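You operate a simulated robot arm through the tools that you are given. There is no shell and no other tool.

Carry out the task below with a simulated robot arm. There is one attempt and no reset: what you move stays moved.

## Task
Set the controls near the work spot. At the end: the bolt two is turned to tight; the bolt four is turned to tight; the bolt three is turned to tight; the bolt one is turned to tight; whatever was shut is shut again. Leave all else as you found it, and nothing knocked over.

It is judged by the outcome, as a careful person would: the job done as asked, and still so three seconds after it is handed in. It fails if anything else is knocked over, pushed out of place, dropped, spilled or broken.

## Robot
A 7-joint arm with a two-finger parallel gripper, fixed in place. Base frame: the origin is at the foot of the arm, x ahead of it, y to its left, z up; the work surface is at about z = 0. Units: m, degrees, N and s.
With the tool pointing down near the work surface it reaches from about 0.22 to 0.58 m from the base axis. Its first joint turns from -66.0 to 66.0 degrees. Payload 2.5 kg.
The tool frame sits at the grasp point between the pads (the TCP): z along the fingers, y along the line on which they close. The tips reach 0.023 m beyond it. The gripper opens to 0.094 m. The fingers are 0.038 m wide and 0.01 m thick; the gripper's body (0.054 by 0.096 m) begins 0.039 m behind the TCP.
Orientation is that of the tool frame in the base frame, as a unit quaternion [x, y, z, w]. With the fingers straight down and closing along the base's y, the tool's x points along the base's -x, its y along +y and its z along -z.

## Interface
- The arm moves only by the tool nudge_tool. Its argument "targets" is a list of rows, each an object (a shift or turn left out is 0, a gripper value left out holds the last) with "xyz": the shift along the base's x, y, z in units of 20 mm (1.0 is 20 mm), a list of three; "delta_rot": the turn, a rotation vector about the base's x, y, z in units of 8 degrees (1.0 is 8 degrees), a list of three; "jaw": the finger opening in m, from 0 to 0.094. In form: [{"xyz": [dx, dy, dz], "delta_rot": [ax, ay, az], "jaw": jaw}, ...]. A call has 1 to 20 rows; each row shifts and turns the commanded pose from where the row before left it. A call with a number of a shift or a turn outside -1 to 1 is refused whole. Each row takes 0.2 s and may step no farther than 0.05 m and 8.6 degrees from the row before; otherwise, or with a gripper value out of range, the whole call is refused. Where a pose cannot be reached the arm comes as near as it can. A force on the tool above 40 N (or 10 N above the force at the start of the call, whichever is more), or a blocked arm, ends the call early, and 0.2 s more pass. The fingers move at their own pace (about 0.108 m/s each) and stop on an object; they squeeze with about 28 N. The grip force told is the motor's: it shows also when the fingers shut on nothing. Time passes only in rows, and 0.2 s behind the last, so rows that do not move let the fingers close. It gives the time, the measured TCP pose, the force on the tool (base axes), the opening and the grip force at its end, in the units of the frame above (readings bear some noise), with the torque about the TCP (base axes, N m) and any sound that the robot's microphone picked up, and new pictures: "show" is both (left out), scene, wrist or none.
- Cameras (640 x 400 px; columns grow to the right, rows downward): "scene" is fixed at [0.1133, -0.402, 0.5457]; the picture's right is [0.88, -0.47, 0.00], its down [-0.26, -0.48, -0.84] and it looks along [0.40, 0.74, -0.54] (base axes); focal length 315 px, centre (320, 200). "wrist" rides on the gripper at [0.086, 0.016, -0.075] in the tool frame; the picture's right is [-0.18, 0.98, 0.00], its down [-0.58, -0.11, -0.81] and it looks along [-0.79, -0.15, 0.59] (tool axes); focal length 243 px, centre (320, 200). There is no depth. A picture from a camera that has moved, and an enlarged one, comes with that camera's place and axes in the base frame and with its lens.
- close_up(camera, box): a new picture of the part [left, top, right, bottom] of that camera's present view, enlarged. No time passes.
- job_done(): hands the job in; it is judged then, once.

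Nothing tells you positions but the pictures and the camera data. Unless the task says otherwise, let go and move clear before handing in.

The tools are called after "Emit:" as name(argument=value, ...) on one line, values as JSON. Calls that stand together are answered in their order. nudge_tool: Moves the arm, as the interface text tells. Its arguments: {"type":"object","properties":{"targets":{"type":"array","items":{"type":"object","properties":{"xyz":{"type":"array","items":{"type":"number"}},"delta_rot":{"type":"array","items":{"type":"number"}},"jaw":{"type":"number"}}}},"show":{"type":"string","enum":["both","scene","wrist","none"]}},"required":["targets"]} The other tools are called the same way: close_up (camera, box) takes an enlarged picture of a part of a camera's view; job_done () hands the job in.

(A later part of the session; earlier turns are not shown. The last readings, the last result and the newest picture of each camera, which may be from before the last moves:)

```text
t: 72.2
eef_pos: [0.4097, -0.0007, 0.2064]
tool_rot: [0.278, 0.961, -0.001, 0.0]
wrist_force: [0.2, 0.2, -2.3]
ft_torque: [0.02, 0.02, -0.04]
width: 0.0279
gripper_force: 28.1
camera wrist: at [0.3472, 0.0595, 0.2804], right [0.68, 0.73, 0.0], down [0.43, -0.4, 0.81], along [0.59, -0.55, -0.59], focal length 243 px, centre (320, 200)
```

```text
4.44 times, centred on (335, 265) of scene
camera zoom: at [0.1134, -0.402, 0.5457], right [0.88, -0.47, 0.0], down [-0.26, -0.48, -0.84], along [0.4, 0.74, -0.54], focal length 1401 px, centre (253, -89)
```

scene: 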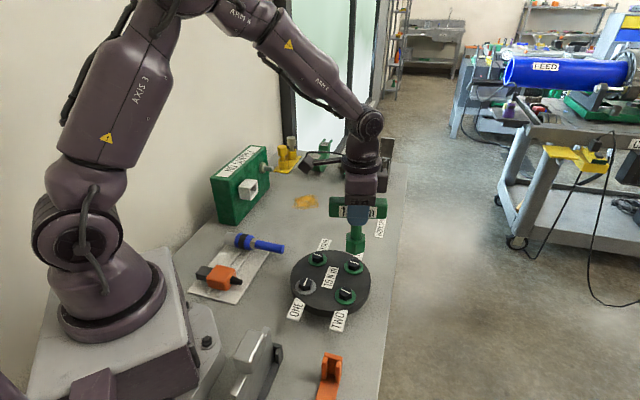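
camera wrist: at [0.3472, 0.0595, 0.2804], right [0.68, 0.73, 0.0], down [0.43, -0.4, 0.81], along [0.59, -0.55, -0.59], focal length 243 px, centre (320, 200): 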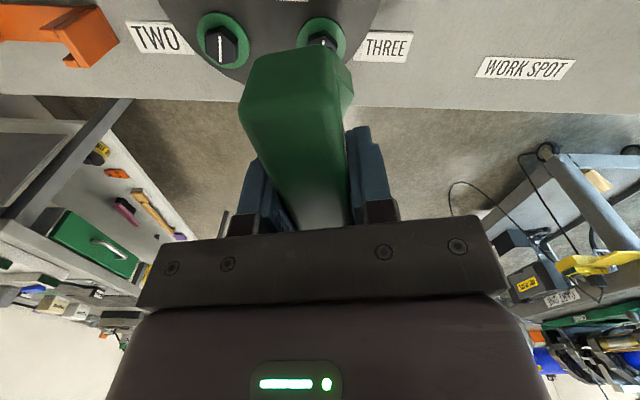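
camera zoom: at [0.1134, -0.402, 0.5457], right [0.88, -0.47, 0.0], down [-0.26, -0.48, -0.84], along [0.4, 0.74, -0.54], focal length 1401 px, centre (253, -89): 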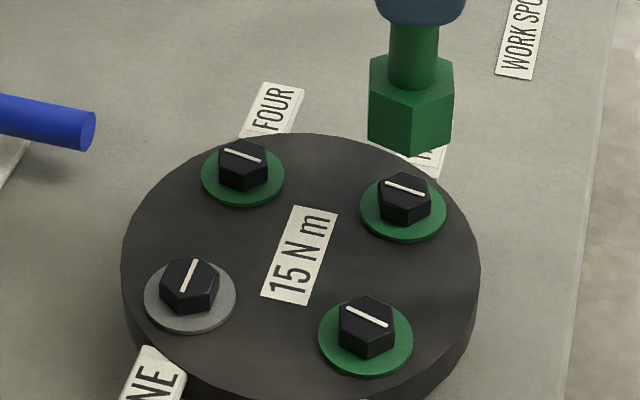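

Three bolts are green. Last is bolt one at about (0.297,-0.001); I'll carry the key over and turn back to yaw 75.7°.

Emit:
nudge_tool(targets=[{"xyz": [-0.378, -0.007, 0], "delta_rot": [0, 0, 0.9]}, {"xyz": [-0.378, -0.007, 0], "delta_rot": [0, 0, 0.9]}, {"xyz": [-0.378, -0.007, 0], "delta_rot": [0, 0, 0.9]}, {"xyz": [-0.378, -0.007, 0], "delta_rot": [0, 0, 0.9]}, {"xyz": [-0.378, -0.007, 0], "delta_rot": [0, 0, 0.9]}, {"xyz": [-0.378, -0.007, 0], "delta_rot": [0, 0, 0.9]}, {"xyz": [-0.378, -0.007, 0], "delta_rot": [0, 0, 0.9]}, {"xyz": [-0.378, -0.007, 0], "delta_rot": [0, 0, 0.9]}, {"xyz": [-0.378, -0.007, 0], "delta_rot": [0, 0, 0.9]}, {"xyz": [-0.378, -0.007, 0], "delta_rot": [0, 0, 0.9]}, {"xyz": [-0.378, -0.007, 0], "delta_rot": [0, 0, 0.9]}, {"xyz": [-0.378, -0.007, 0], "delta_rot": [0, 0, 0.9]}, {"xyz": [-0.378, -0.007, 0], "delta_rot": [0, 0, 0.9]}, {"xyz": [-0.378, -0.007, 0], "delta_rot": [0, 0, 0.9]}, {"xyz": [-0.378, -0.007, 0], "delta_rot": [0, 0, 0.9]}, {"xyz": [0, 0, -0.5]}, {"xyz": [0, 0, -0.5]}, {"xyz": [0, 0, -0.4]}, {}])

Emit:
close_up(camera="scene", box=[280, 260, 330, 310])

Emit:
close_up(camera="wrist", box=[270, 0, 370, 100])

```text
t: 76.2
eef_pos: [0.2959, -0.0004, 0.1769]
tool_rot: [-0.614, 0.789, 0.0, 0.0]
wrist_force: [0.3, 0.0, -2.5]
ft_torque: [-0.01, 0.03, 0.01]
width: 0.028
gripper_force: 28.1
camera wrist: at [0.2615, -0.081, 0.2521], right [-0.91, 0.42, 0.0], down [0.25, 0.54, 0.81], along [0.34, 0.73, -0.59], focal length 243 px, centre (320, 200)
```

scene: 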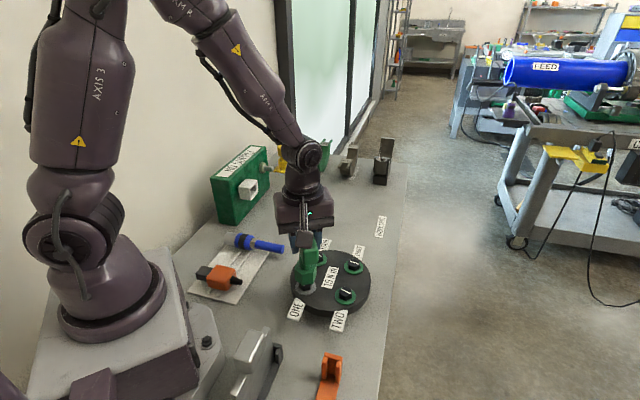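
wrist: 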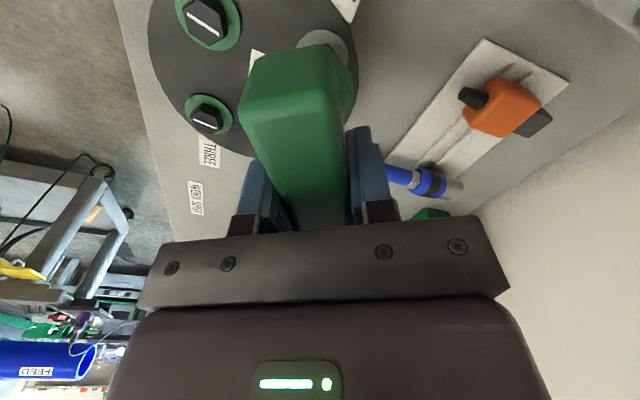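

```text
8.00 times, centred on (305, 285) of scene
camera zoom: at [0.1134, -0.402, 0.5457], right [0.88, -0.47, 0.0], down [-0.26, -0.48, -0.84], along [0.4, 0.74, -0.54], focal length 2523 px, centre (440, -480)
```

zoom: 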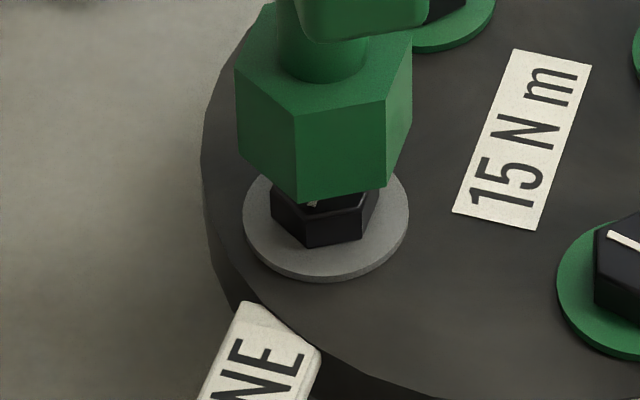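

```text
4.00 times, centred on (320, 50) of wrist
camera zoom: at [0.2615, -0.081, 0.2521], right [-0.91, 0.42, 0.0], down [0.25, 0.54, 0.81], along [0.34, 0.73, -0.59], focal length 970 px, centre (320, 800)
```

zoom: 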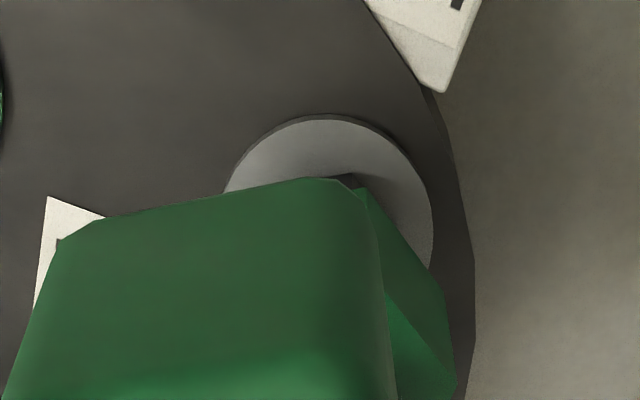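

The socket is just above bolt one; both views suggest about (-0.8, -0.9) mm. I'll trim and lower with force checks.

Emit:
nudge_tool(targets=[{"xyz": [-0.04, -0.04, -0.1]}, {"xyz": [0, 0, -0.2]}, {"xyz": [0, 0, -0.2]}, {"xyz": [0, 0, -0.15]}, {}], show="none")

Emit:
close_up(camera="scene", box=[280, 260, 330, 310])

Emit:
close_up(camera="wrist", box=[270, 0, 370, 100])

```text
t: 77.4
eef_pos: [0.2956, -0.0023, 0.1638]
tool_rot: [-0.613, 0.79, 0.0, 0.001]
wrist_force: [-0.4, -0.6, -2.6]
ft_torque: [-0.01, 0.03, -0.01]
width: 0.0279
gripper_force: 28.1
```

```text
8.00 times, centred on (305, 285) of scene
camera zoom: at [0.1134, -0.402, 0.5457], right [0.88, -0.47, 0.0], down [-0.26, -0.48, -0.84], along [0.4, 0.74, -0.54], focal length 2523 px, centre (440, -480)
```

zoom: 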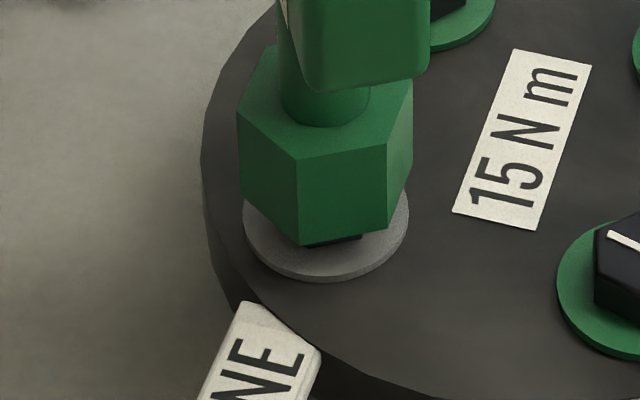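

```text
4.00 times, centred on (320, 50) of wrist
camera zoom: at [0.2608, -0.0825, 0.2391], right [-0.91, 0.42, 0.0], down [0.25, 0.54, 0.81], along [0.34, 0.73, -0.59], focal length 970 px, centre (320, 800)
```

zoom: 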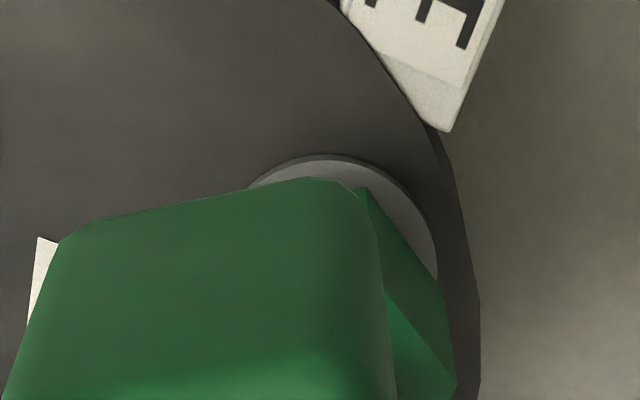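

The view matches the good alignment on bolt three. Lowering to the seat.

Emit:
nudge_tool(targets=[{"xyz": [0, 0, -0.2]}, {"xyz": [0, 0, -0.2]}, {"xyz": [0, 0, -0.15]}, {"xyz": [0, 0, -0.1]}, {}], show="none")

Emit:
close_up(camera="scene", box=[280, 260, 330, 310])

Emit:
close_up(camera="wrist", box=[270, 0, 370, 100])

```text
t: 78.6
eef_pos: [0.2964, -0.0017, 0.1519]
tool_rot: [-0.615, 0.789, 0.0, 0.001]
wrist_force: [0.1, 0.0, -3.5]
ft_torque: [0.01, -0.01, 0.01]
width: 0.0279
gripper_force: 28.1
```

```text
8.00 times, centred on (305, 285) of scene
camera zoom: at [0.1134, -0.402, 0.5457], right [0.88, -0.47, 0.0], down [-0.26, -0.48, -0.84], along [0.4, 0.74, -0.54], focal length 2523 px, centre (440, -480)
```

zoom: 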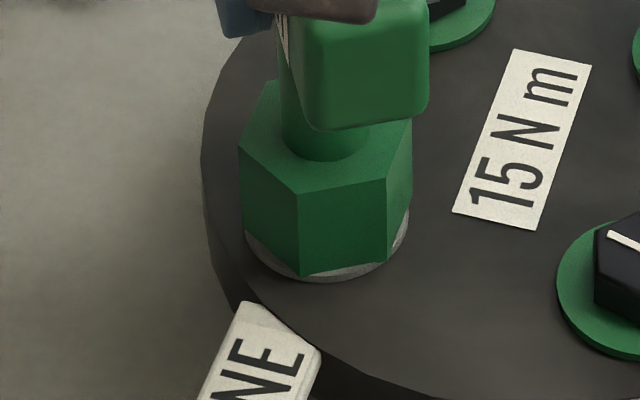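

```text
4.00 times, centred on (320, 50) of wrist
camera zoom: at [0.2611, -0.0817, 0.2264], right [-0.91, 0.42, 0.0], down [0.25, 0.54, 0.81], along [0.34, 0.73, -0.59], focal length 970 px, centre (320, 800)
```

zoom: 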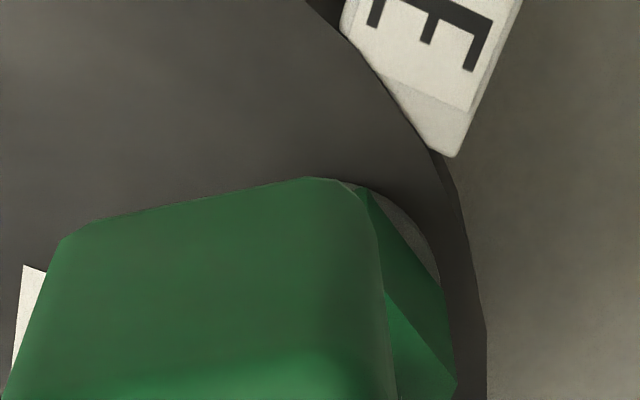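

Seated on bolt one with no side load. Turning clockwise, with the hand following the small eccentricity.

Emit:
nudge_tool(targets=[{"xyz": [-0.006, 0.006, 0], "delta_rot": [0, 0, -0.7]}, {"xyz": [-0.006, 0.006, 0], "delta_rot": [0, 0, -0.7]}, {"xyz": [-0.006, 0.006, 0], "delta_rot": [0, 0, -0.7]}, {"xyz": [-0.006, 0.006, 0], "delta_rot": [0, 0, -0.7]}, {"xyz": [-0.006, 0.006, 0], "delta_rot": [0, 0, -0.7]}, {"xyz": [-0.004, 0.007, 0], "delta_rot": [0, 0, -0.7]}, {"xyz": [-0.004, 0.007, 0], "delta_rot": [0, 0, -0.7]}, {"xyz": [-0.004, 0.007, 0], "delta_rot": [0, 0, -0.7]}, {}], show="none")

Emit:
close_up(camera="scene", box=[275, 250, 335, 310])

```text
t: 80.6
eef_pos: [0.2946, -0.0015, 0.1506]
tool_rot: [-0.265, 0.964, 0.001, 0.0]
wrist_force: [-1.4, -0.2, -3.8]
ft_torque: [-0.05, 0.16, 0.01]
width: 0.028
gripper_force: 28.0
```

```text
6.67 times, centred on (305, 280) of scene
camera zoom: at [0.1134, -0.402, 0.5457], right [0.88, -0.47, 0.0], down [-0.26, -0.48, -0.84], along [0.4, 0.74, -0.54], focal length 2102 px, centre (420, -333)
```

zoom: 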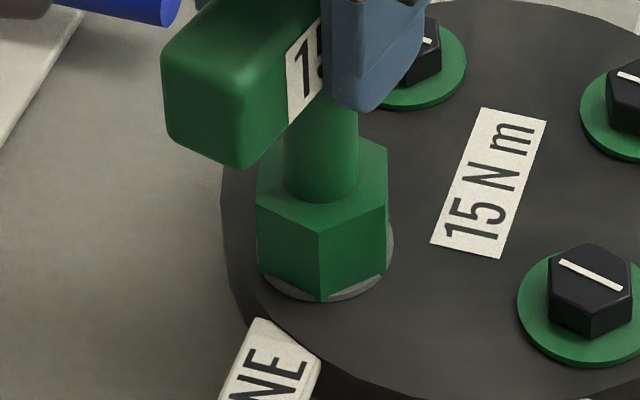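

45° turned on bolt one with light loads. Continuing clockwise.

Emit:
nudge_tool(targets=[{"xyz": [-0.006, 0.008, 0], "delta_rot": [0, 0, -0.7]}, {"xyz": [-0.004, 0.006, 0], "delta_rot": [0, 0, -0.7]}, {"xyz": [-0.001, 0.007, 0], "delta_rot": [0, 0, -0.7]}, {"xyz": [-0.001, 0.007, 0], "delta_rot": [0, 0, -0.7]}, {"xyz": [-0.001, 0.007, 0], "delta_rot": [0, 0, -0.7]}, {"xyz": [-0.001, 0.007, 0], "delta_rot": [0, 0, -0.7]}, {"xyz": [0, 0.007, 0], "delta_rot": [0, 0, -0.7]}, {"xyz": [0, 0.007, 0], "delta_rot": [0, 0, -0.7]}, {}], show="none")

Emit:
close_up(camera="scene", box=[275, 250, 335, 310])

```text
t: 82.6
eef_pos: [0.2953, 0.0011, 0.1525]
tool_rot: [0.121, 0.993, 0.0, 0.001]
wrist_force: [0.1, -2.5, -2.6]
ft_torque: [-0.2, -0.02, 0.02]
width: 0.0279
gripper_force: 28.0
```

```text
6.67 times, centred on (305, 280) of scene
camera zoom: at [0.1133, -0.402, 0.5457], right [0.88, -0.47, 0.0], down [-0.26, -0.48, -0.84], along [0.4, 0.74, -0.54], focal length 2102 px, centre (420, -333)
```

zoom: 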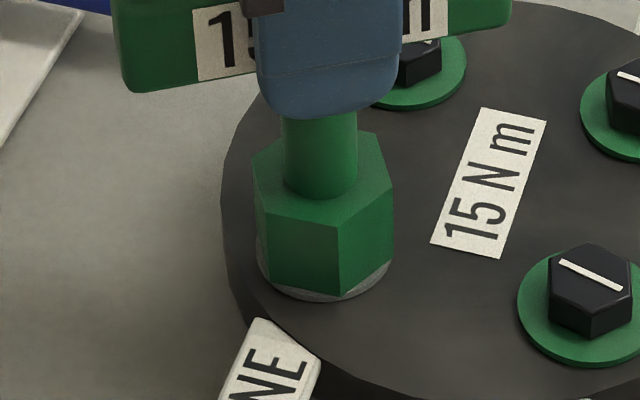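

90° turned, still grey; the last stretch as on the others.

Emit:
nudge_tool(targets=[{"xyz": [0, -0.01, 0], "delta_rot": [0, 0, -0.5]}, {"xyz": [0, 0, 0], "delta_rot": [0, 0, -0.5]}, {"xyz": [0, 0, 0], "delta_rot": [0, 0, -0.5]}, {"xyz": [0, 0.0, 0], "delta_rot": [0, 0, -0.5]}, {"delta_rot": [0, 0, -0.3]}, {}], show="none")

Emit:
close_up(camera="scene", box=[275, 250, 335, 310])

```text
t: 84.0
eef_pos: [0.2953, 0.0005, 0.1509]
tool_rot: [0.278, 0.961, 0.0, 0.0]
wrist_force: [1.9, -0.2, -3.8]
ft_torque: [-0.01, -0.2, 0.0]
width: 0.0278
gripper_force: 27.7
```

```text
6.67 times, centred on (305, 280) of scene
camera zoom: at [0.1134, -0.402, 0.5457], right [0.88, -0.47, 0.0], down [-0.26, -0.48, -0.84], along [0.4, 0.74, -0.54], focal length 2102 px, centre (420, -333)
```

zoom: 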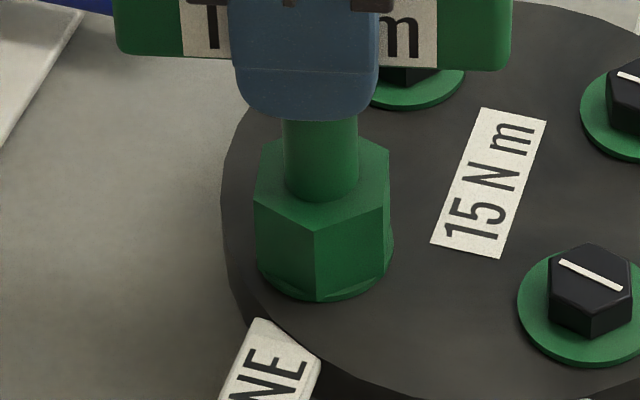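

All four washers are green. Now I'll seat the key, release, and slide the fingers back to the same end of the handle I first gripped (needed for returning it to the stand).

Emit:
nudge_tool(targets=[{"xyz": [0, 0, -0.08]}, {}, {"jaw": 0.035}, {"jaw": 0.055}, {"jaw": 0.055}], show="none")

Emit:
nudge_tool(targets=[{"xyz": [-0.424, 0.267, 0]}, {"xyz": [-0.424, 0.267, 0]}, {"xyz": [-0.424, 0.267, 0]}, {"xyz": [-0.424, 0.267, 0]}, {}])

Emit:
close_up(camera="wrist", box=[240, 60, 420, 240])

```text
t: 85.2
eef_pos: [0.2939, 0.0009, 0.1496]
tool_rot: [0.279, 0.96, 0.0, 0.0]
wrist_force: [0.1, 0.6, 0.7]
ft_torque: [-0.03, 0.0, 0.03]
width: 0.0549
gripper_force: 0.0
```

```text
t: 86.4
eef_pos: [0.2605, 0.0211, 0.149]
tool_rot: [0.278, 0.961, 0.001, 0.0]
wrist_force: [0.8, -0.4, 0.1]
ft_torque: [0.01, 0.02, -0.01]
width: 0.0548
gripper_force: 0.0
camera wrist: at [0.1974, 0.0798, 0.2252], right [0.68, 0.73, 0.0], down [0.43, -0.4, 0.81], along [0.59, -0.55, -0.59], focal length 243 px, centre (320, 200)
```

scene: 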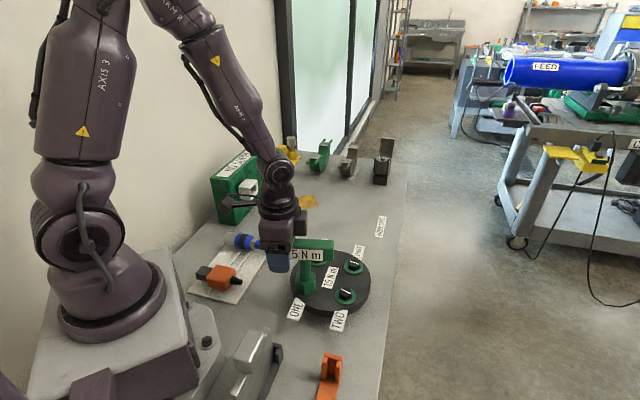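
wrist: 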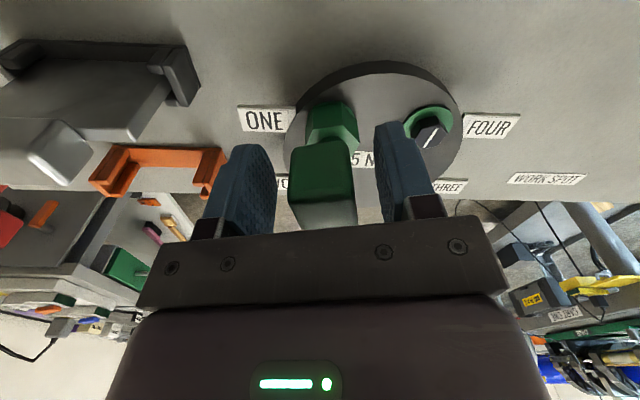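

```text
2.22 times, centred on (330, 150) of wrist
camera zoom: at [0.1974, 0.0798, 0.2252], right [0.68, 0.73, 0.0], down [0.43, -0.4, 0.81], along [0.59, -0.55, -0.59], focal length 539 px, centre (298, 311)
```

zoom: 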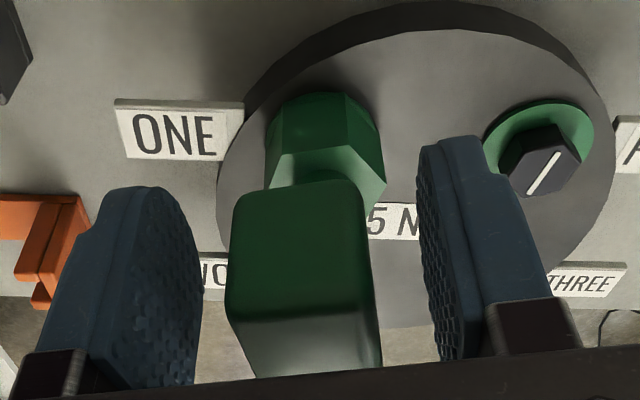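

The fingers are at the handle's end again. I'll check that the key stands straight before closing.

Emit:
close_up(camera="scene", box=[255, 220, 345, 310])

```text
4.44 times, centred on (300, 265) of scene
camera zoom: at [0.1133, -0.402, 0.5457], right [0.88, -0.47, 0.0], down [-0.26, -0.48, -0.84], along [0.4, 0.74, -0.54], focal length 1401 px, centre (409, -89)
```

zoom: 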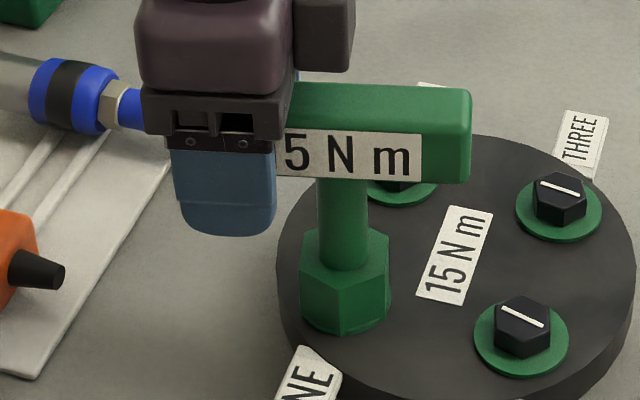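

The key stands straight. I'll centre the fingers on the handle (about 1.8 mm) and close.

Emit:
nudge_tool(targets=[{"xyz": [0.048, 0.076, 0]}, {"jaw": 0.04}, {"jaw": 0.0}, {"jaw": 0.0}, {"jaw": 0.0}])

```text
t: 87.6
eef_pos: [0.261, 0.0216, 0.1498]
tool_rot: [0.279, 0.96, 0.0, 0.001]
wrist_force: [-1.5, -3.8, 0.3]
ft_torque: [-0.28, 0.05, -0.18]
width: 0.0281
gripper_force: 28.8
camera wrist: at [0.1988, 0.0813, 0.2249], right [0.68, 0.73, 0.0], down [0.43, -0.4, 0.81], along [0.59, -0.55, -0.59], focal length 243 px, centre (320, 200)
```

scene: 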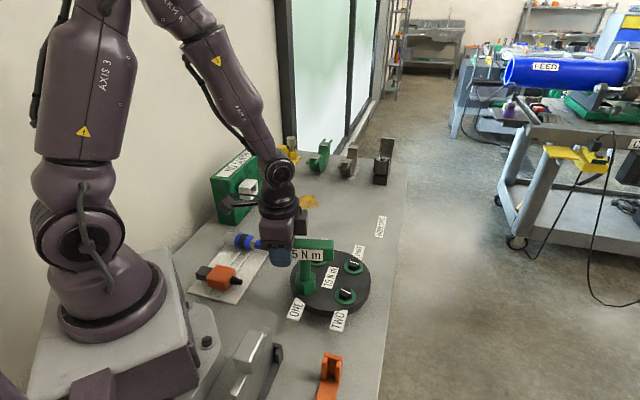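
wrist: 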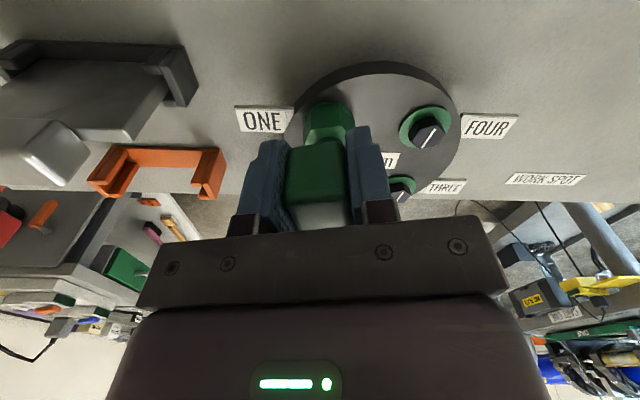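

Gripped at the end; the slight load acts in the tightening direction. Lifting the key straight off bolt one.

Emit:
nudge_tool(targets=[{"xyz": [0, 0, 0.3]}, {"xyz": [0, 0, 0.5]}, {"xyz": [0, 0, 0.8]}, {"xyz": [0, 0, 0.9]}, {"xyz": [0, 0, 0.9]}, {"xyz": [0, 0, 0.9]}, {"xyz": [0, 0, 0.9]}, {"xyz": [0, 0, 0.9]}, {}])

Emit:
close_up(camera="scene", box=[280, 230, 385, 320])

Emit:
close_up(camera="wrist", box=[275, 80, 375, 180])

Emit:
close_up(camera="scene", box=[240, 130, 340, 260])

```text
t: 89.6
eef_pos: [0.2612, 0.0223, 0.2735]
tool_rot: [0.278, 0.961, 0.001, 0.0]
wrist_force: [-0.7, -0.7, -2.1]
ft_torque: [0.06, 0.1, -0.01]
width: 0.0278
gripper_force: 28.6
camera wrist: at [0.1991, 0.0819, 0.3475], right [0.68, 0.73, 0.0], down [0.43, -0.4, 0.81], along [0.59, -0.55, -0.59], focal length 243 px, centre (320, 200)
```

scene: 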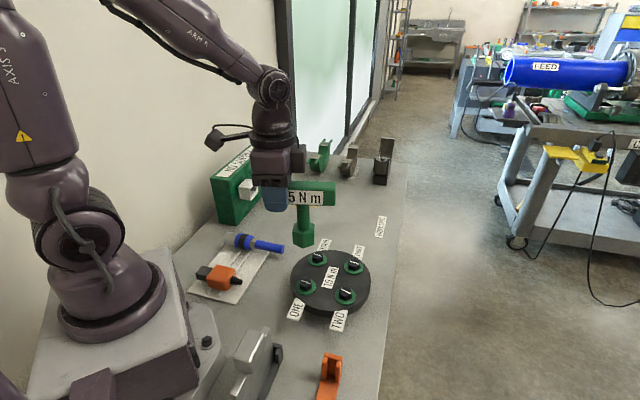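
wrist: 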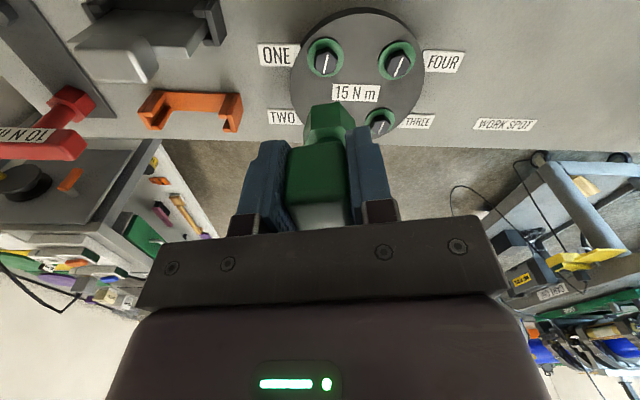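

```text
4.44 times, centred on (332, 275) of scene
camera zoom: at [0.1133, -0.402, 0.5457], right [0.88, -0.47, 0.0], down [-0.26, -0.48, -0.84], along [0.4, 0.74, -0.54], focal length 1401 px, centre (264, -133)
```

zoom: 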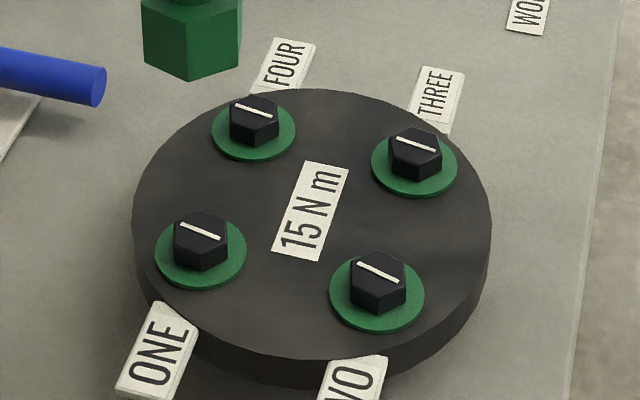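

```text
4.00 times, centred on (325, 130) of wrist
camera zoom: at [0.1991, 0.0819, 0.3475], right [0.68, 0.73, 0.0], down [0.43, -0.4, 0.81], along [0.59, -0.55, -0.59], focal length 970 px, centre (300, 480)
```

zoom: 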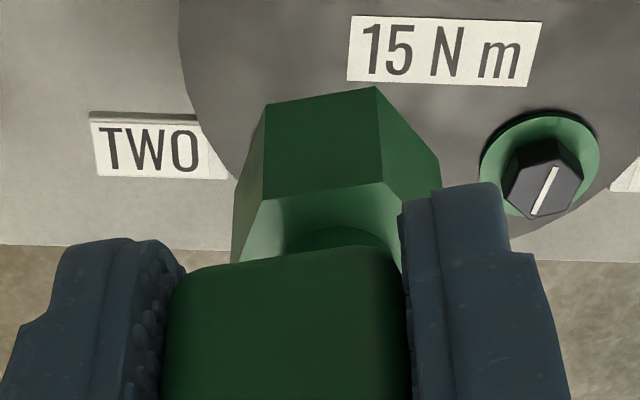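

```text
3.08 times, centred on (290, 195) of scene
camera zoom: at [0.1133, -0.402, 0.5457], right [0.88, -0.47, 0.0], down [-0.26, -0.48, -0.84], along [0.4, 0.74, -0.54], focal length 970 px, centre (412, 215)
```

zoom: 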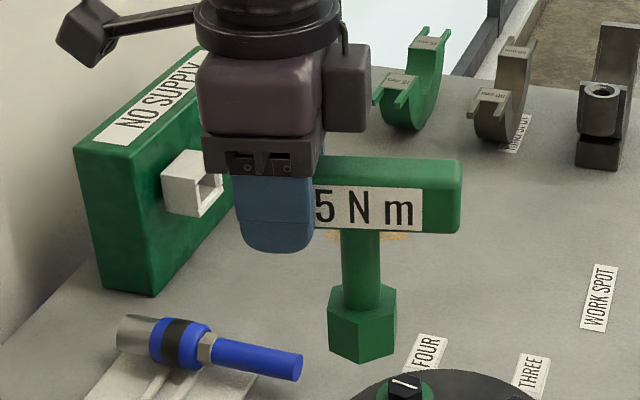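

All four bolts show green washers with matching marks. Now I'll carry the key back toward its stand by the reverse of the way I came.

Emit:
nudge_tool(targets=[{"xyz": [-0.411, -0.807, 0.2125], "delta_rot": [0, 0, -0.619]}, {"xyz": [-0.411, -0.807, 0.2125], "delta_rot": [0, 0, -0.619]}, {"xyz": [-0.411, -0.807, 0.2125], "delta_rot": [0, 0, -0.619]}, {"xyz": [-0.411, -0.807, 0.2125], "delta_rot": [0, 0, -0.619]}, {"xyz": [-0.411, -0.807, 0.2125], "delta_rot": [0, 0, -0.619]}, {"xyz": [-0.411, -0.807, 0.2125], "delta_rot": [0, 0, -0.619]}, {"xyz": [-0.411, -0.807, 0.2125], "delta_rot": [0, 0, -0.619]}, {"xyz": [-0.411, -0.807, 0.2125], "delta_rot": [0, 0, -0.619]}, {"xyz": [-0.411, -0.807, 0.2125], "delta_rot": [0, 0, -0.619]}, {"xyz": [-0.411, -0.807, 0.2125], "delta_rot": [0, 0, -0.619]}, {}])

```text
t: 92.0
eef_pos: [0.1786, -0.1375, 0.3138]
tool_rot: [0.655, 0.756, 0.0, 0.0]
wrist_force: [-0.2, -0.2, -2.5]
ft_torque: [0.11, 0.03, -0.01]
width: 0.0279
gripper_force: 28.0
camera wrist: at [0.1847, -0.0515, 0.3887], right [1.0, -0.04, 0.0], down [-0.03, -0.59, 0.81], along [-0.03, -0.81, -0.59], focal length 243 px, centre (320, 200)
```

scene: 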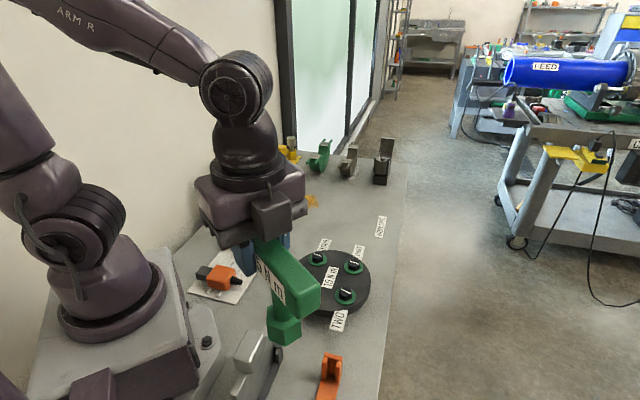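
wrist: 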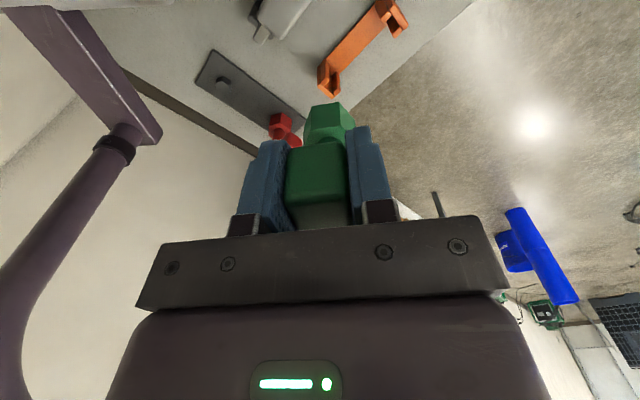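

On the same track as before. Continuing the swing toward the stand.

Emit:
nudge_tool(targets=[{"xyz": [-0.53, -0.522, -0.169], "delta_rot": [0, 0, -0.943]}, {"xyz": [-0.53, -0.522, -0.169], "delta_rot": [0, 0, -0.943]}, {"xyz": [-0.53, -0.522, -0.169], "delta_rot": [0, 0, -0.943]}, {"xyz": [-0.53, -0.522, -0.169], "delta_rot": [0, 0, -0.943]}, {"xyz": [-0.53, -0.522, -0.169], "delta_rot": [0, 0, -0.943]}, {"xyz": [-0.53, -0.522, -0.169], "delta_rot": [0, 0, -0.943]}, {"xyz": [-0.53, -0.522, -0.169], "delta_rot": [0, 0, -0.943]}, {}])

Emit:
close_up(camera="wrist", box=[240, 0, 400, 160])

```text
t: 93.8
eef_pos: [0.1063, -0.2116, 0.2893]
tool_rot: [0.923, 0.385, 0.001, 0.0]
wrist_force: [0.4, -0.5, -3.1]
ft_torque: [0.1, -0.03, -0.01]
width: 0.0279
gripper_force: 28.7
camera wrist: at [0.1798, -0.1615, 0.3652], right [0.57, -0.82, 0.0], down [-0.49, -0.34, 0.81], along [-0.66, -0.46, -0.59], focal length 243 px, centre (320, 200)
```

scene: 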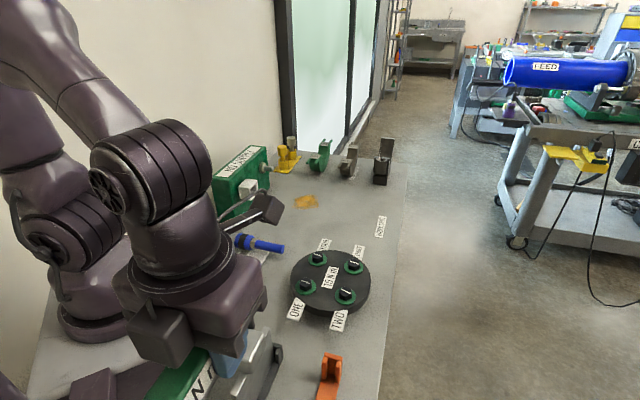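
wrist: 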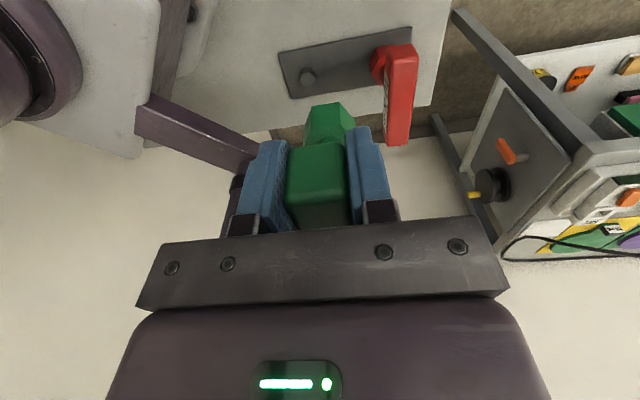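

```text
2.50 times, centred on (320, 80) of wrist
camera zoom: at [0.1798, -0.1615, 0.3652], right [0.57, -0.82, 0.0], down [-0.49, -0.34, 0.81], along [-0.66, -0.46, -0.59], focal length 606 px, centre (320, 500)
```

zoom: 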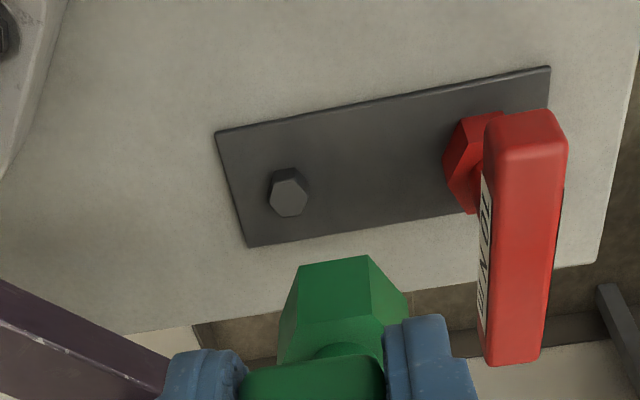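

The post of the stand is visible. I'll zoom in to get its hex orientation and place.

Emit:
close_up(camera="wrist", box=[290, 60, 325, 95])

Emit:
close_up(camera="wrist", box=[290, 90, 370, 170])

```text
11.43 times, centred on (308, 78) of wrist
camera zoom: at [0.1798, -0.1615, 0.3652], right [0.57, -0.82, 0.0], down [-0.49, -0.34, 0.81], along [-0.66, -0.46, -0.59], focal length 2773 px, centre (463, 1600)
```

zoom: 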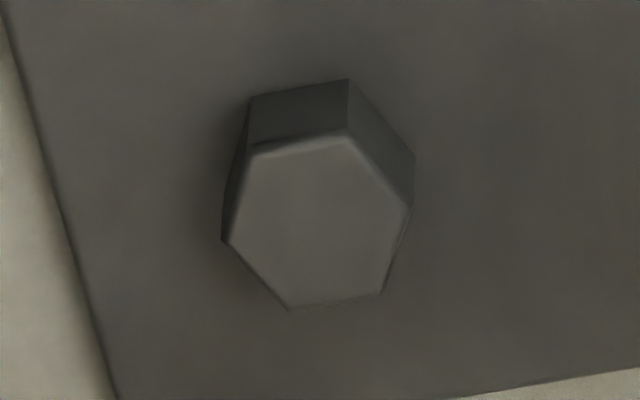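

```text
5.00 times, centred on (330, 130) of wrist
camera zoom: at [0.1798, -0.1615, 0.3652], right [0.57, -0.82, 0.0], down [-0.49, -0.34, 0.81], along [-0.66, -0.46, -0.59], focal length 1213 px, centre (270, 550)
```

zoom: 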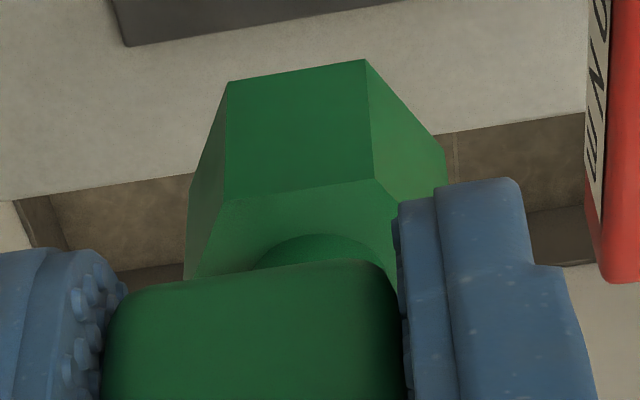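

The post's flats match the socket's orientation. I'll move above the post and lower until the socket is a little above its top.

Emit:
nudge_tool(targets=[{"xyz": [-0.92, -0.115, -0.33]}, {"xyz": [-0.92, -0.115, -0.33]}, {"xyz": [-0.92, -0.115, -0.34]}, {"xyz": [0, 0, -0.9]}, {"xyz": [0, 0, -0.9]}, {"xyz": [0, 0, -0.9]}, {"xyz": [0, 0, -0.9]}, {"xyz": [0, 0, -0.9]}, {"xyz": [0, 0, -0.5]}, {}])

Emit:
close_up(camera="wrist", box=[280, 50, 380, 150])

```text
t: 96.0
eef_pos: [0.0491, -0.218, 0.1694]
tool_rot: [0.922, 0.387, 0.0, 0.0]
wrist_force: [-0.2, 0.9, -2.8]
ft_torque: [0.07, -0.06, 0.01]
width: 0.0279
gripper_force: 28.6
camera wrist: at [0.1234, -0.1688, 0.2439], right [0.57, -0.82, 0.0], down [-0.49, -0.34, 0.81], along [-0.66, -0.46, -0.59], focal length 243 px, centre (320, 200)
```

scene: 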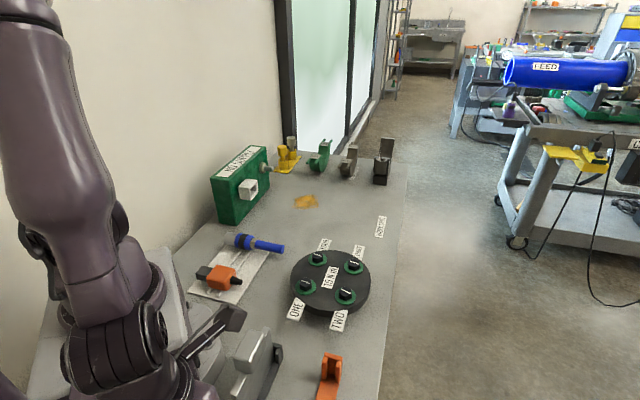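
wrist: 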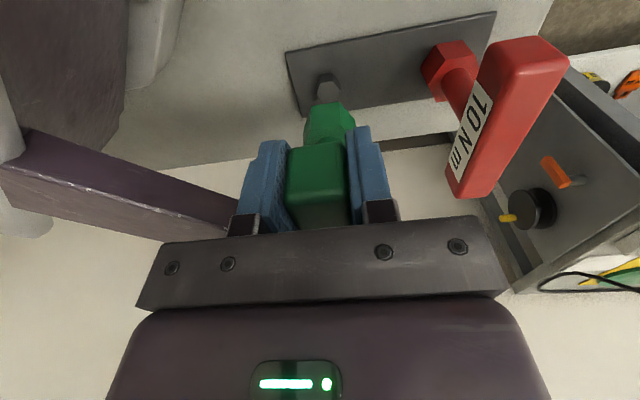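

```text
4.00 times, centred on (330, 100) of wrist
camera zoom: at [0.1234, -0.1688, 0.2439], right [0.57, -0.82, 0.0], down [-0.49, -0.34, 0.81], along [-0.66, -0.46, -0.59], focal length 970 px, centre (280, 600)
```

zoom: 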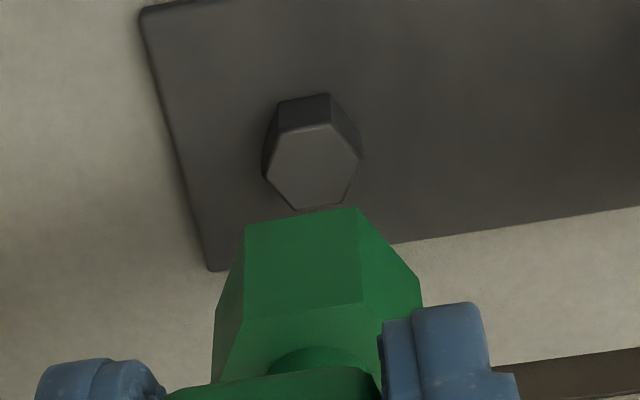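

The key is over the post, needing only about (+1, +1) mm. I'll trim and lower to just above the post's top, then check again.

Emit:
nudge_tool(targets=[{"xyz": [0.05, 0.05, -0.5]}, {"xyz": [0, 0, -0.8]}, {"xyz": [0, 0, -0.7]}, {}], show="none")

Emit:
close_up(camera="wrist", box=[280, 50, 380, 150])

Emit:
close_up(camera="wrist", box=[305, 75, 360, 130])

```text
t: 97.0
eef_pos: [0.0509, -0.2191, 0.1294]
tool_rot: [0.923, 0.386, 0.0, -0.001]
wrist_force: [0.2, -0.3, -3.1]
ft_torque: [0.11, -0.06, 0.03]
width: 0.0279
gripper_force: 27.7
```

```text
4.00 times, centred on (330, 100) of wrist
camera zoom: at [0.1246, -0.1684, 0.2044], right [0.57, -0.82, 0.0], down [-0.49, -0.34, 0.81], along [-0.66, -0.46, -0.59], focal length 970 px, centre (280, 600)
```

zoom: 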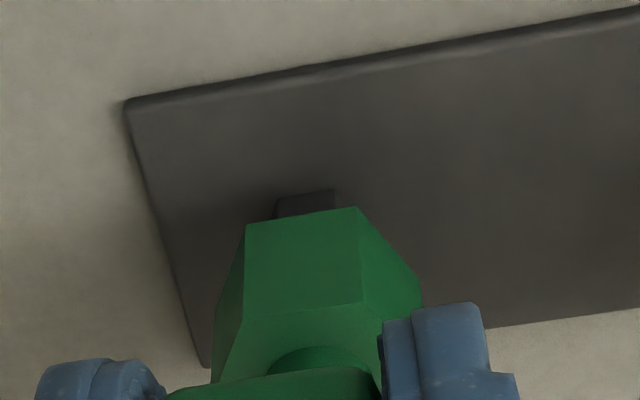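

```text
7.27 times, centred on (332, 102) of wrist
camera zoom: at [0.1246, -0.1684, 0.2044], right [0.57, -0.82, 0.0], down [-0.49, -0.34, 0.81], along [-0.66, -0.46, -0.59], focal length 1764 px, centre (229, 909)
```

zoom: 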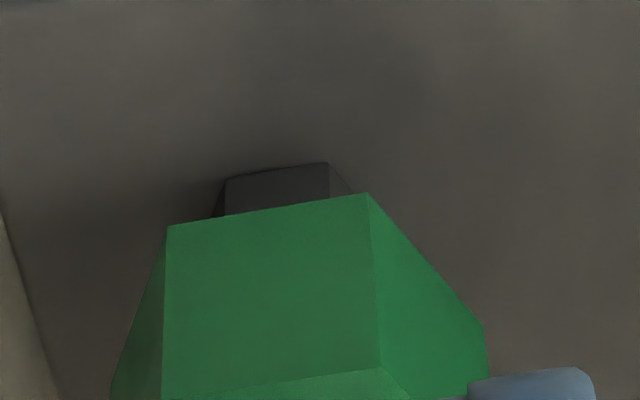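

Socket and post agree within about half a millimetre. I'll lower onto the post in small steps with force checks.

Emit:
nudge_tool(targets=[{"xyz": [0.015, 0.01, -0.2]}, {"xyz": [0, 0, -0.2]}, {"xyz": [0, 0, -0.2]}, {"xyz": [0, 0, -0.15]}, {}], show="wrist")

Emit:
close_up(camera="wrist", box=[280, 50, 380, 150])

```text
t: 98.2
eef_pos: [0.0517, -0.2173, 0.115]
tool_rot: [0.922, 0.388, 0.001, 0.001]
wrist_force: [-0.2, 0.3, -3.2]
ft_torque: [0.09, -0.09, -0.01]
width: 0.028
gripper_force: 27.9
camera wrist: at [0.1259, -0.1676, 0.1895], right [0.57, -0.82, 0.0], down [-0.49, -0.34, 0.81], along [-0.66, -0.46, -0.59], focal length 243 px, centre (320, 200)
```

wrist: 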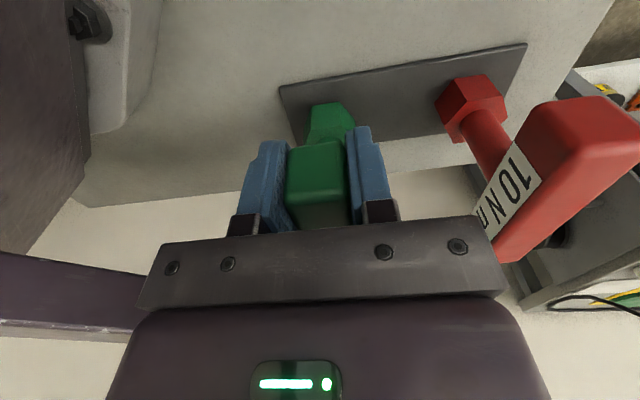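

```text
4.00 times, centred on (330, 100) of wrist
camera zoom: at [0.1259, -0.1676, 0.1895], right [0.57, -0.82, 0.0], down [-0.49, -0.34, 0.81], along [-0.66, -0.46, -0.59], focal length 970 px, centre (280, 600)
```

zoom: 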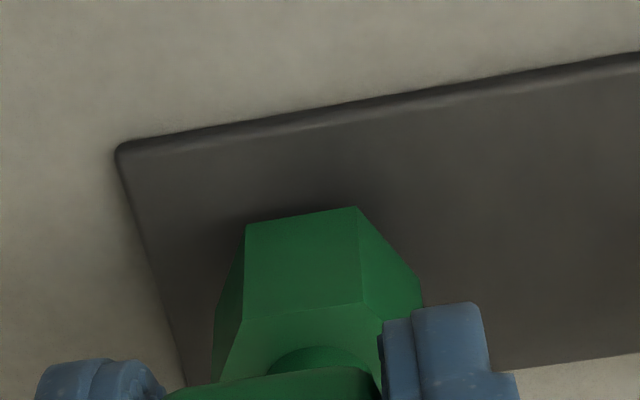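

The socket has slid onto the post without contact force. Lowering the last few millimetres to the plate.

Emit:
nudge_tool(targets=[{"xyz": [0, 0, -0.15]}, {"xyz": [0, 0, -0.1]}, {"xyz": [0, 0, -0.05]}, {}], show="none")

```text
t: 99.2
eef_pos: [0.0518, -0.2175, 0.1082]
tool_rot: [0.922, 0.387, 0.0, 0.0]
wrist_force: [-1.2, -2.2, -3.3]
ft_torque: [-0.07, 0.01, 0.04]
width: 0.0279
gripper_force: 28.0
```

Nearly down; a little lower until contact.

Emit:
nudge_tool(targets=[{"xyz": [0, 0, -0.05]}, {"xyz": [0, 0, -0.05]}, {}], show="wrist")

Emit:
close_up(camera="wrist", box=[280, 50, 380, 150])

```text
t: 100.0
eef_pos: [0.0517, -0.2166, 0.1053]
tool_rot: [0.922, 0.386, -0.001, 0.001]
wrist_force: [-3.5, -5.2, -0.7]
ft_torque: [-0.41, 0.29, 0.0]
width: 0.028
gripper_force: 27.9
camera wrist: at [0.1258, -0.1671, 0.1816], right [0.57, -0.82, 0.0], down [-0.49, -0.34, 0.81], along [-0.66, -0.46, -0.59], focal length 243 px, centre (320, 200)
```

wrist: 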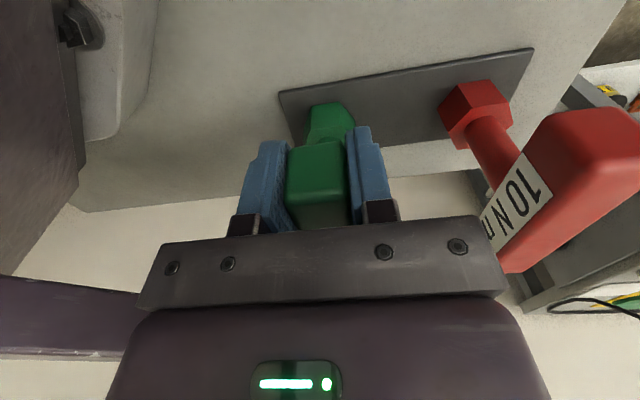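

```text
4.00 times, centred on (330, 100) of wrist
camera zoom: at [0.1258, -0.1671, 0.1816], right [0.57, -0.82, 0.0], down [-0.49, -0.34, 0.81], along [-0.66, -0.46, -0.59], focal length 970 px, centre (280, 600)
```

zoom: 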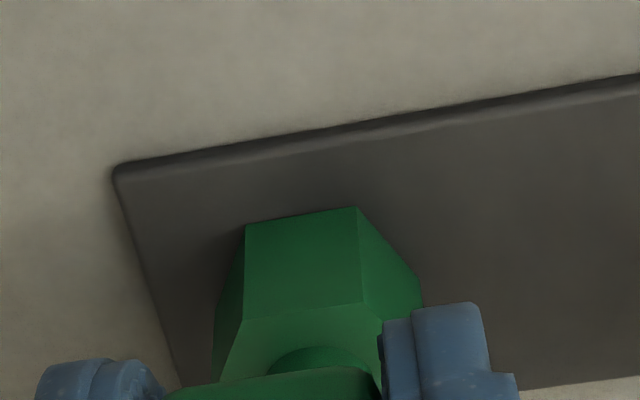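

Contact is starting, with a sideways load asking for (-0.6, -0.8) mm, back to the original grasp place. I'll trim that and lower a touch more.

Emit:
nudge_tool(targets=[{"xyz": [-0.03, -0.04, 0]}, {"xyz": [0, 0, -0.04]}, {}], show="none")

```text
t: 100.8
eef_pos: [0.051, -0.216, 0.1059]
tool_rot: [0.922, 0.387, 0.001, 0.0]
wrist_force: [0.3, 5.2, 16.0]
ft_torque: [-0.28, 0.58, -0.19]
width: 0.0277
gripper_force: 28.6
```

Seated (16 N upward). I'll ease off and open the fingers.

Emit:
nudge_tool(targets=[{"xyz": [0, 0, 0.04]}, {"jaw": 0.033}, {"jaw": 0.045}, {"jaw": 0.07}, {"jaw": 0.075}, {}])

Emit:
close_up(camera="wrist", box=[200, 40, 460, 250])

```text
t: 102.2
eef_pos: [0.051, -0.2174, 0.1068]
tool_rot: [0.922, 0.387, 0.0, -0.001]
wrist_force: [1.0, 0.4, -0.3]
ft_torque: [0.01, 0.0, -0.02]
width: 0.0751
gripper_force: 0.2
camera wrist: at [0.1253, -0.1677, 0.1817], right [0.57, -0.82, 0.0], down [-0.49, -0.34, 0.81], along [-0.66, -0.46, -0.59], focal length 243 px, centre (320, 200)
```

scene: 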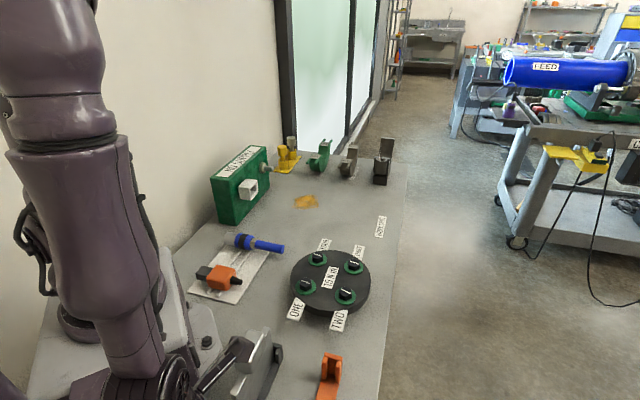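
wrist: 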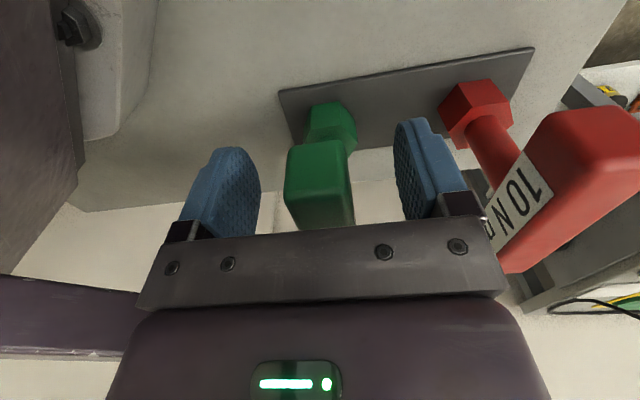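

```text
1.90 times, centred on (330, 145) of wrist
camera zoom: at [0.1253, -0.1677, 0.1817], right [0.57, -0.82, 0.0], down [-0.49, -0.34, 0.81], along [-0.66, -0.46, -0.59], focal length 462 px, centre (301, 305)
```

zoom: 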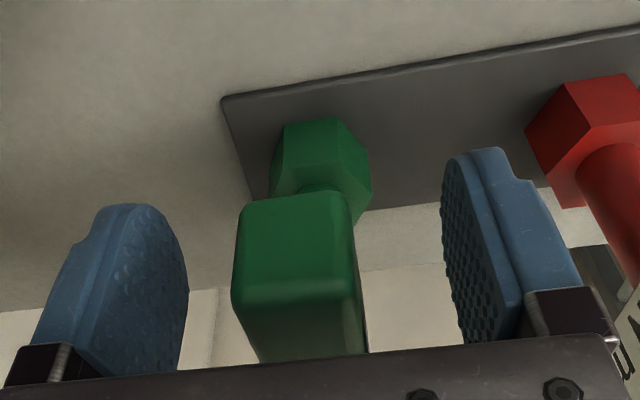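

The key stands back on its post as found. Now I'll lift straight up and move clear.

Emit:
nudge_tool(targets=[{"xyz": [0, 0, 0.4]}, {"xyz": [0, 0, 0.8]}, {"xyz": [0, 0, 0.9]}, {"xyz": [0, 0, 0.9]}, {"xyz": [0, 0, 0.9]}, {"xyz": [0, 0, 0.9]}, {"xyz": [0, 0, 0.9]}, {"xyz": [0, 0, 0.9]}, {"xyz": [0, 0, 0.9]}, {}])

Emit:
close_up(camera="wrist", box=[220, 0, 480, 200])

```text
t: 104.4
eef_pos: [0.0509, -0.2181, 0.2565]
tool_rot: [0.922, 0.386, 0.0, 0.0]
wrist_force: [0.3, -0.2, 0.4]
ft_torque: [-0.02, 0.02, 0.01]
width: 0.075
gripper_force: 0.0
camera wrist: at [0.1255, -0.1683, 0.3316], right [0.57, -0.82, 0.0], down [-0.49, -0.34, 0.81], along [-0.66, -0.46, -0.59], focal length 243 px, centre (320, 200)
```

scene: 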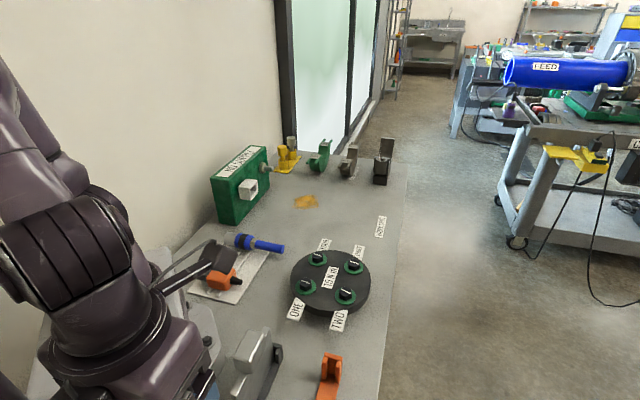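
wrist: 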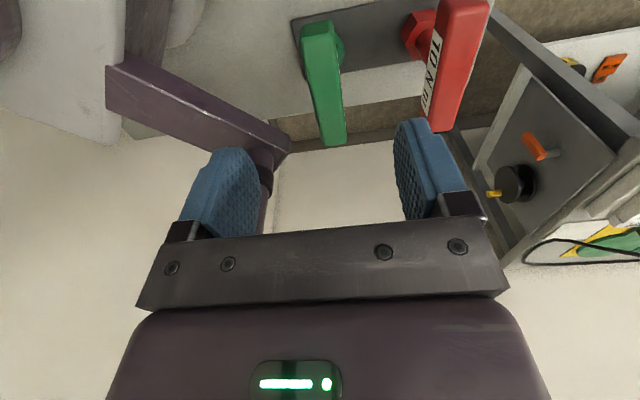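

```text
2.00 times, centred on (350, 100) of wrist
camera zoom: at [0.1255, -0.1683, 0.3316], right [0.57, -0.82, 0.0], down [-0.49, -0.34, 0.81], along [-0.66, -0.46, -0.59], focal length 485 px, centre (260, 400)
```

zoom: 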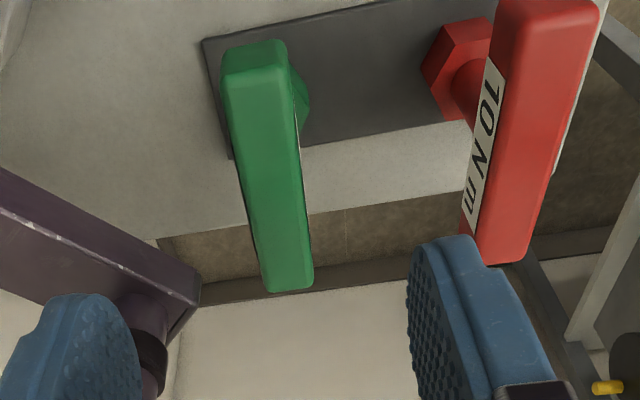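

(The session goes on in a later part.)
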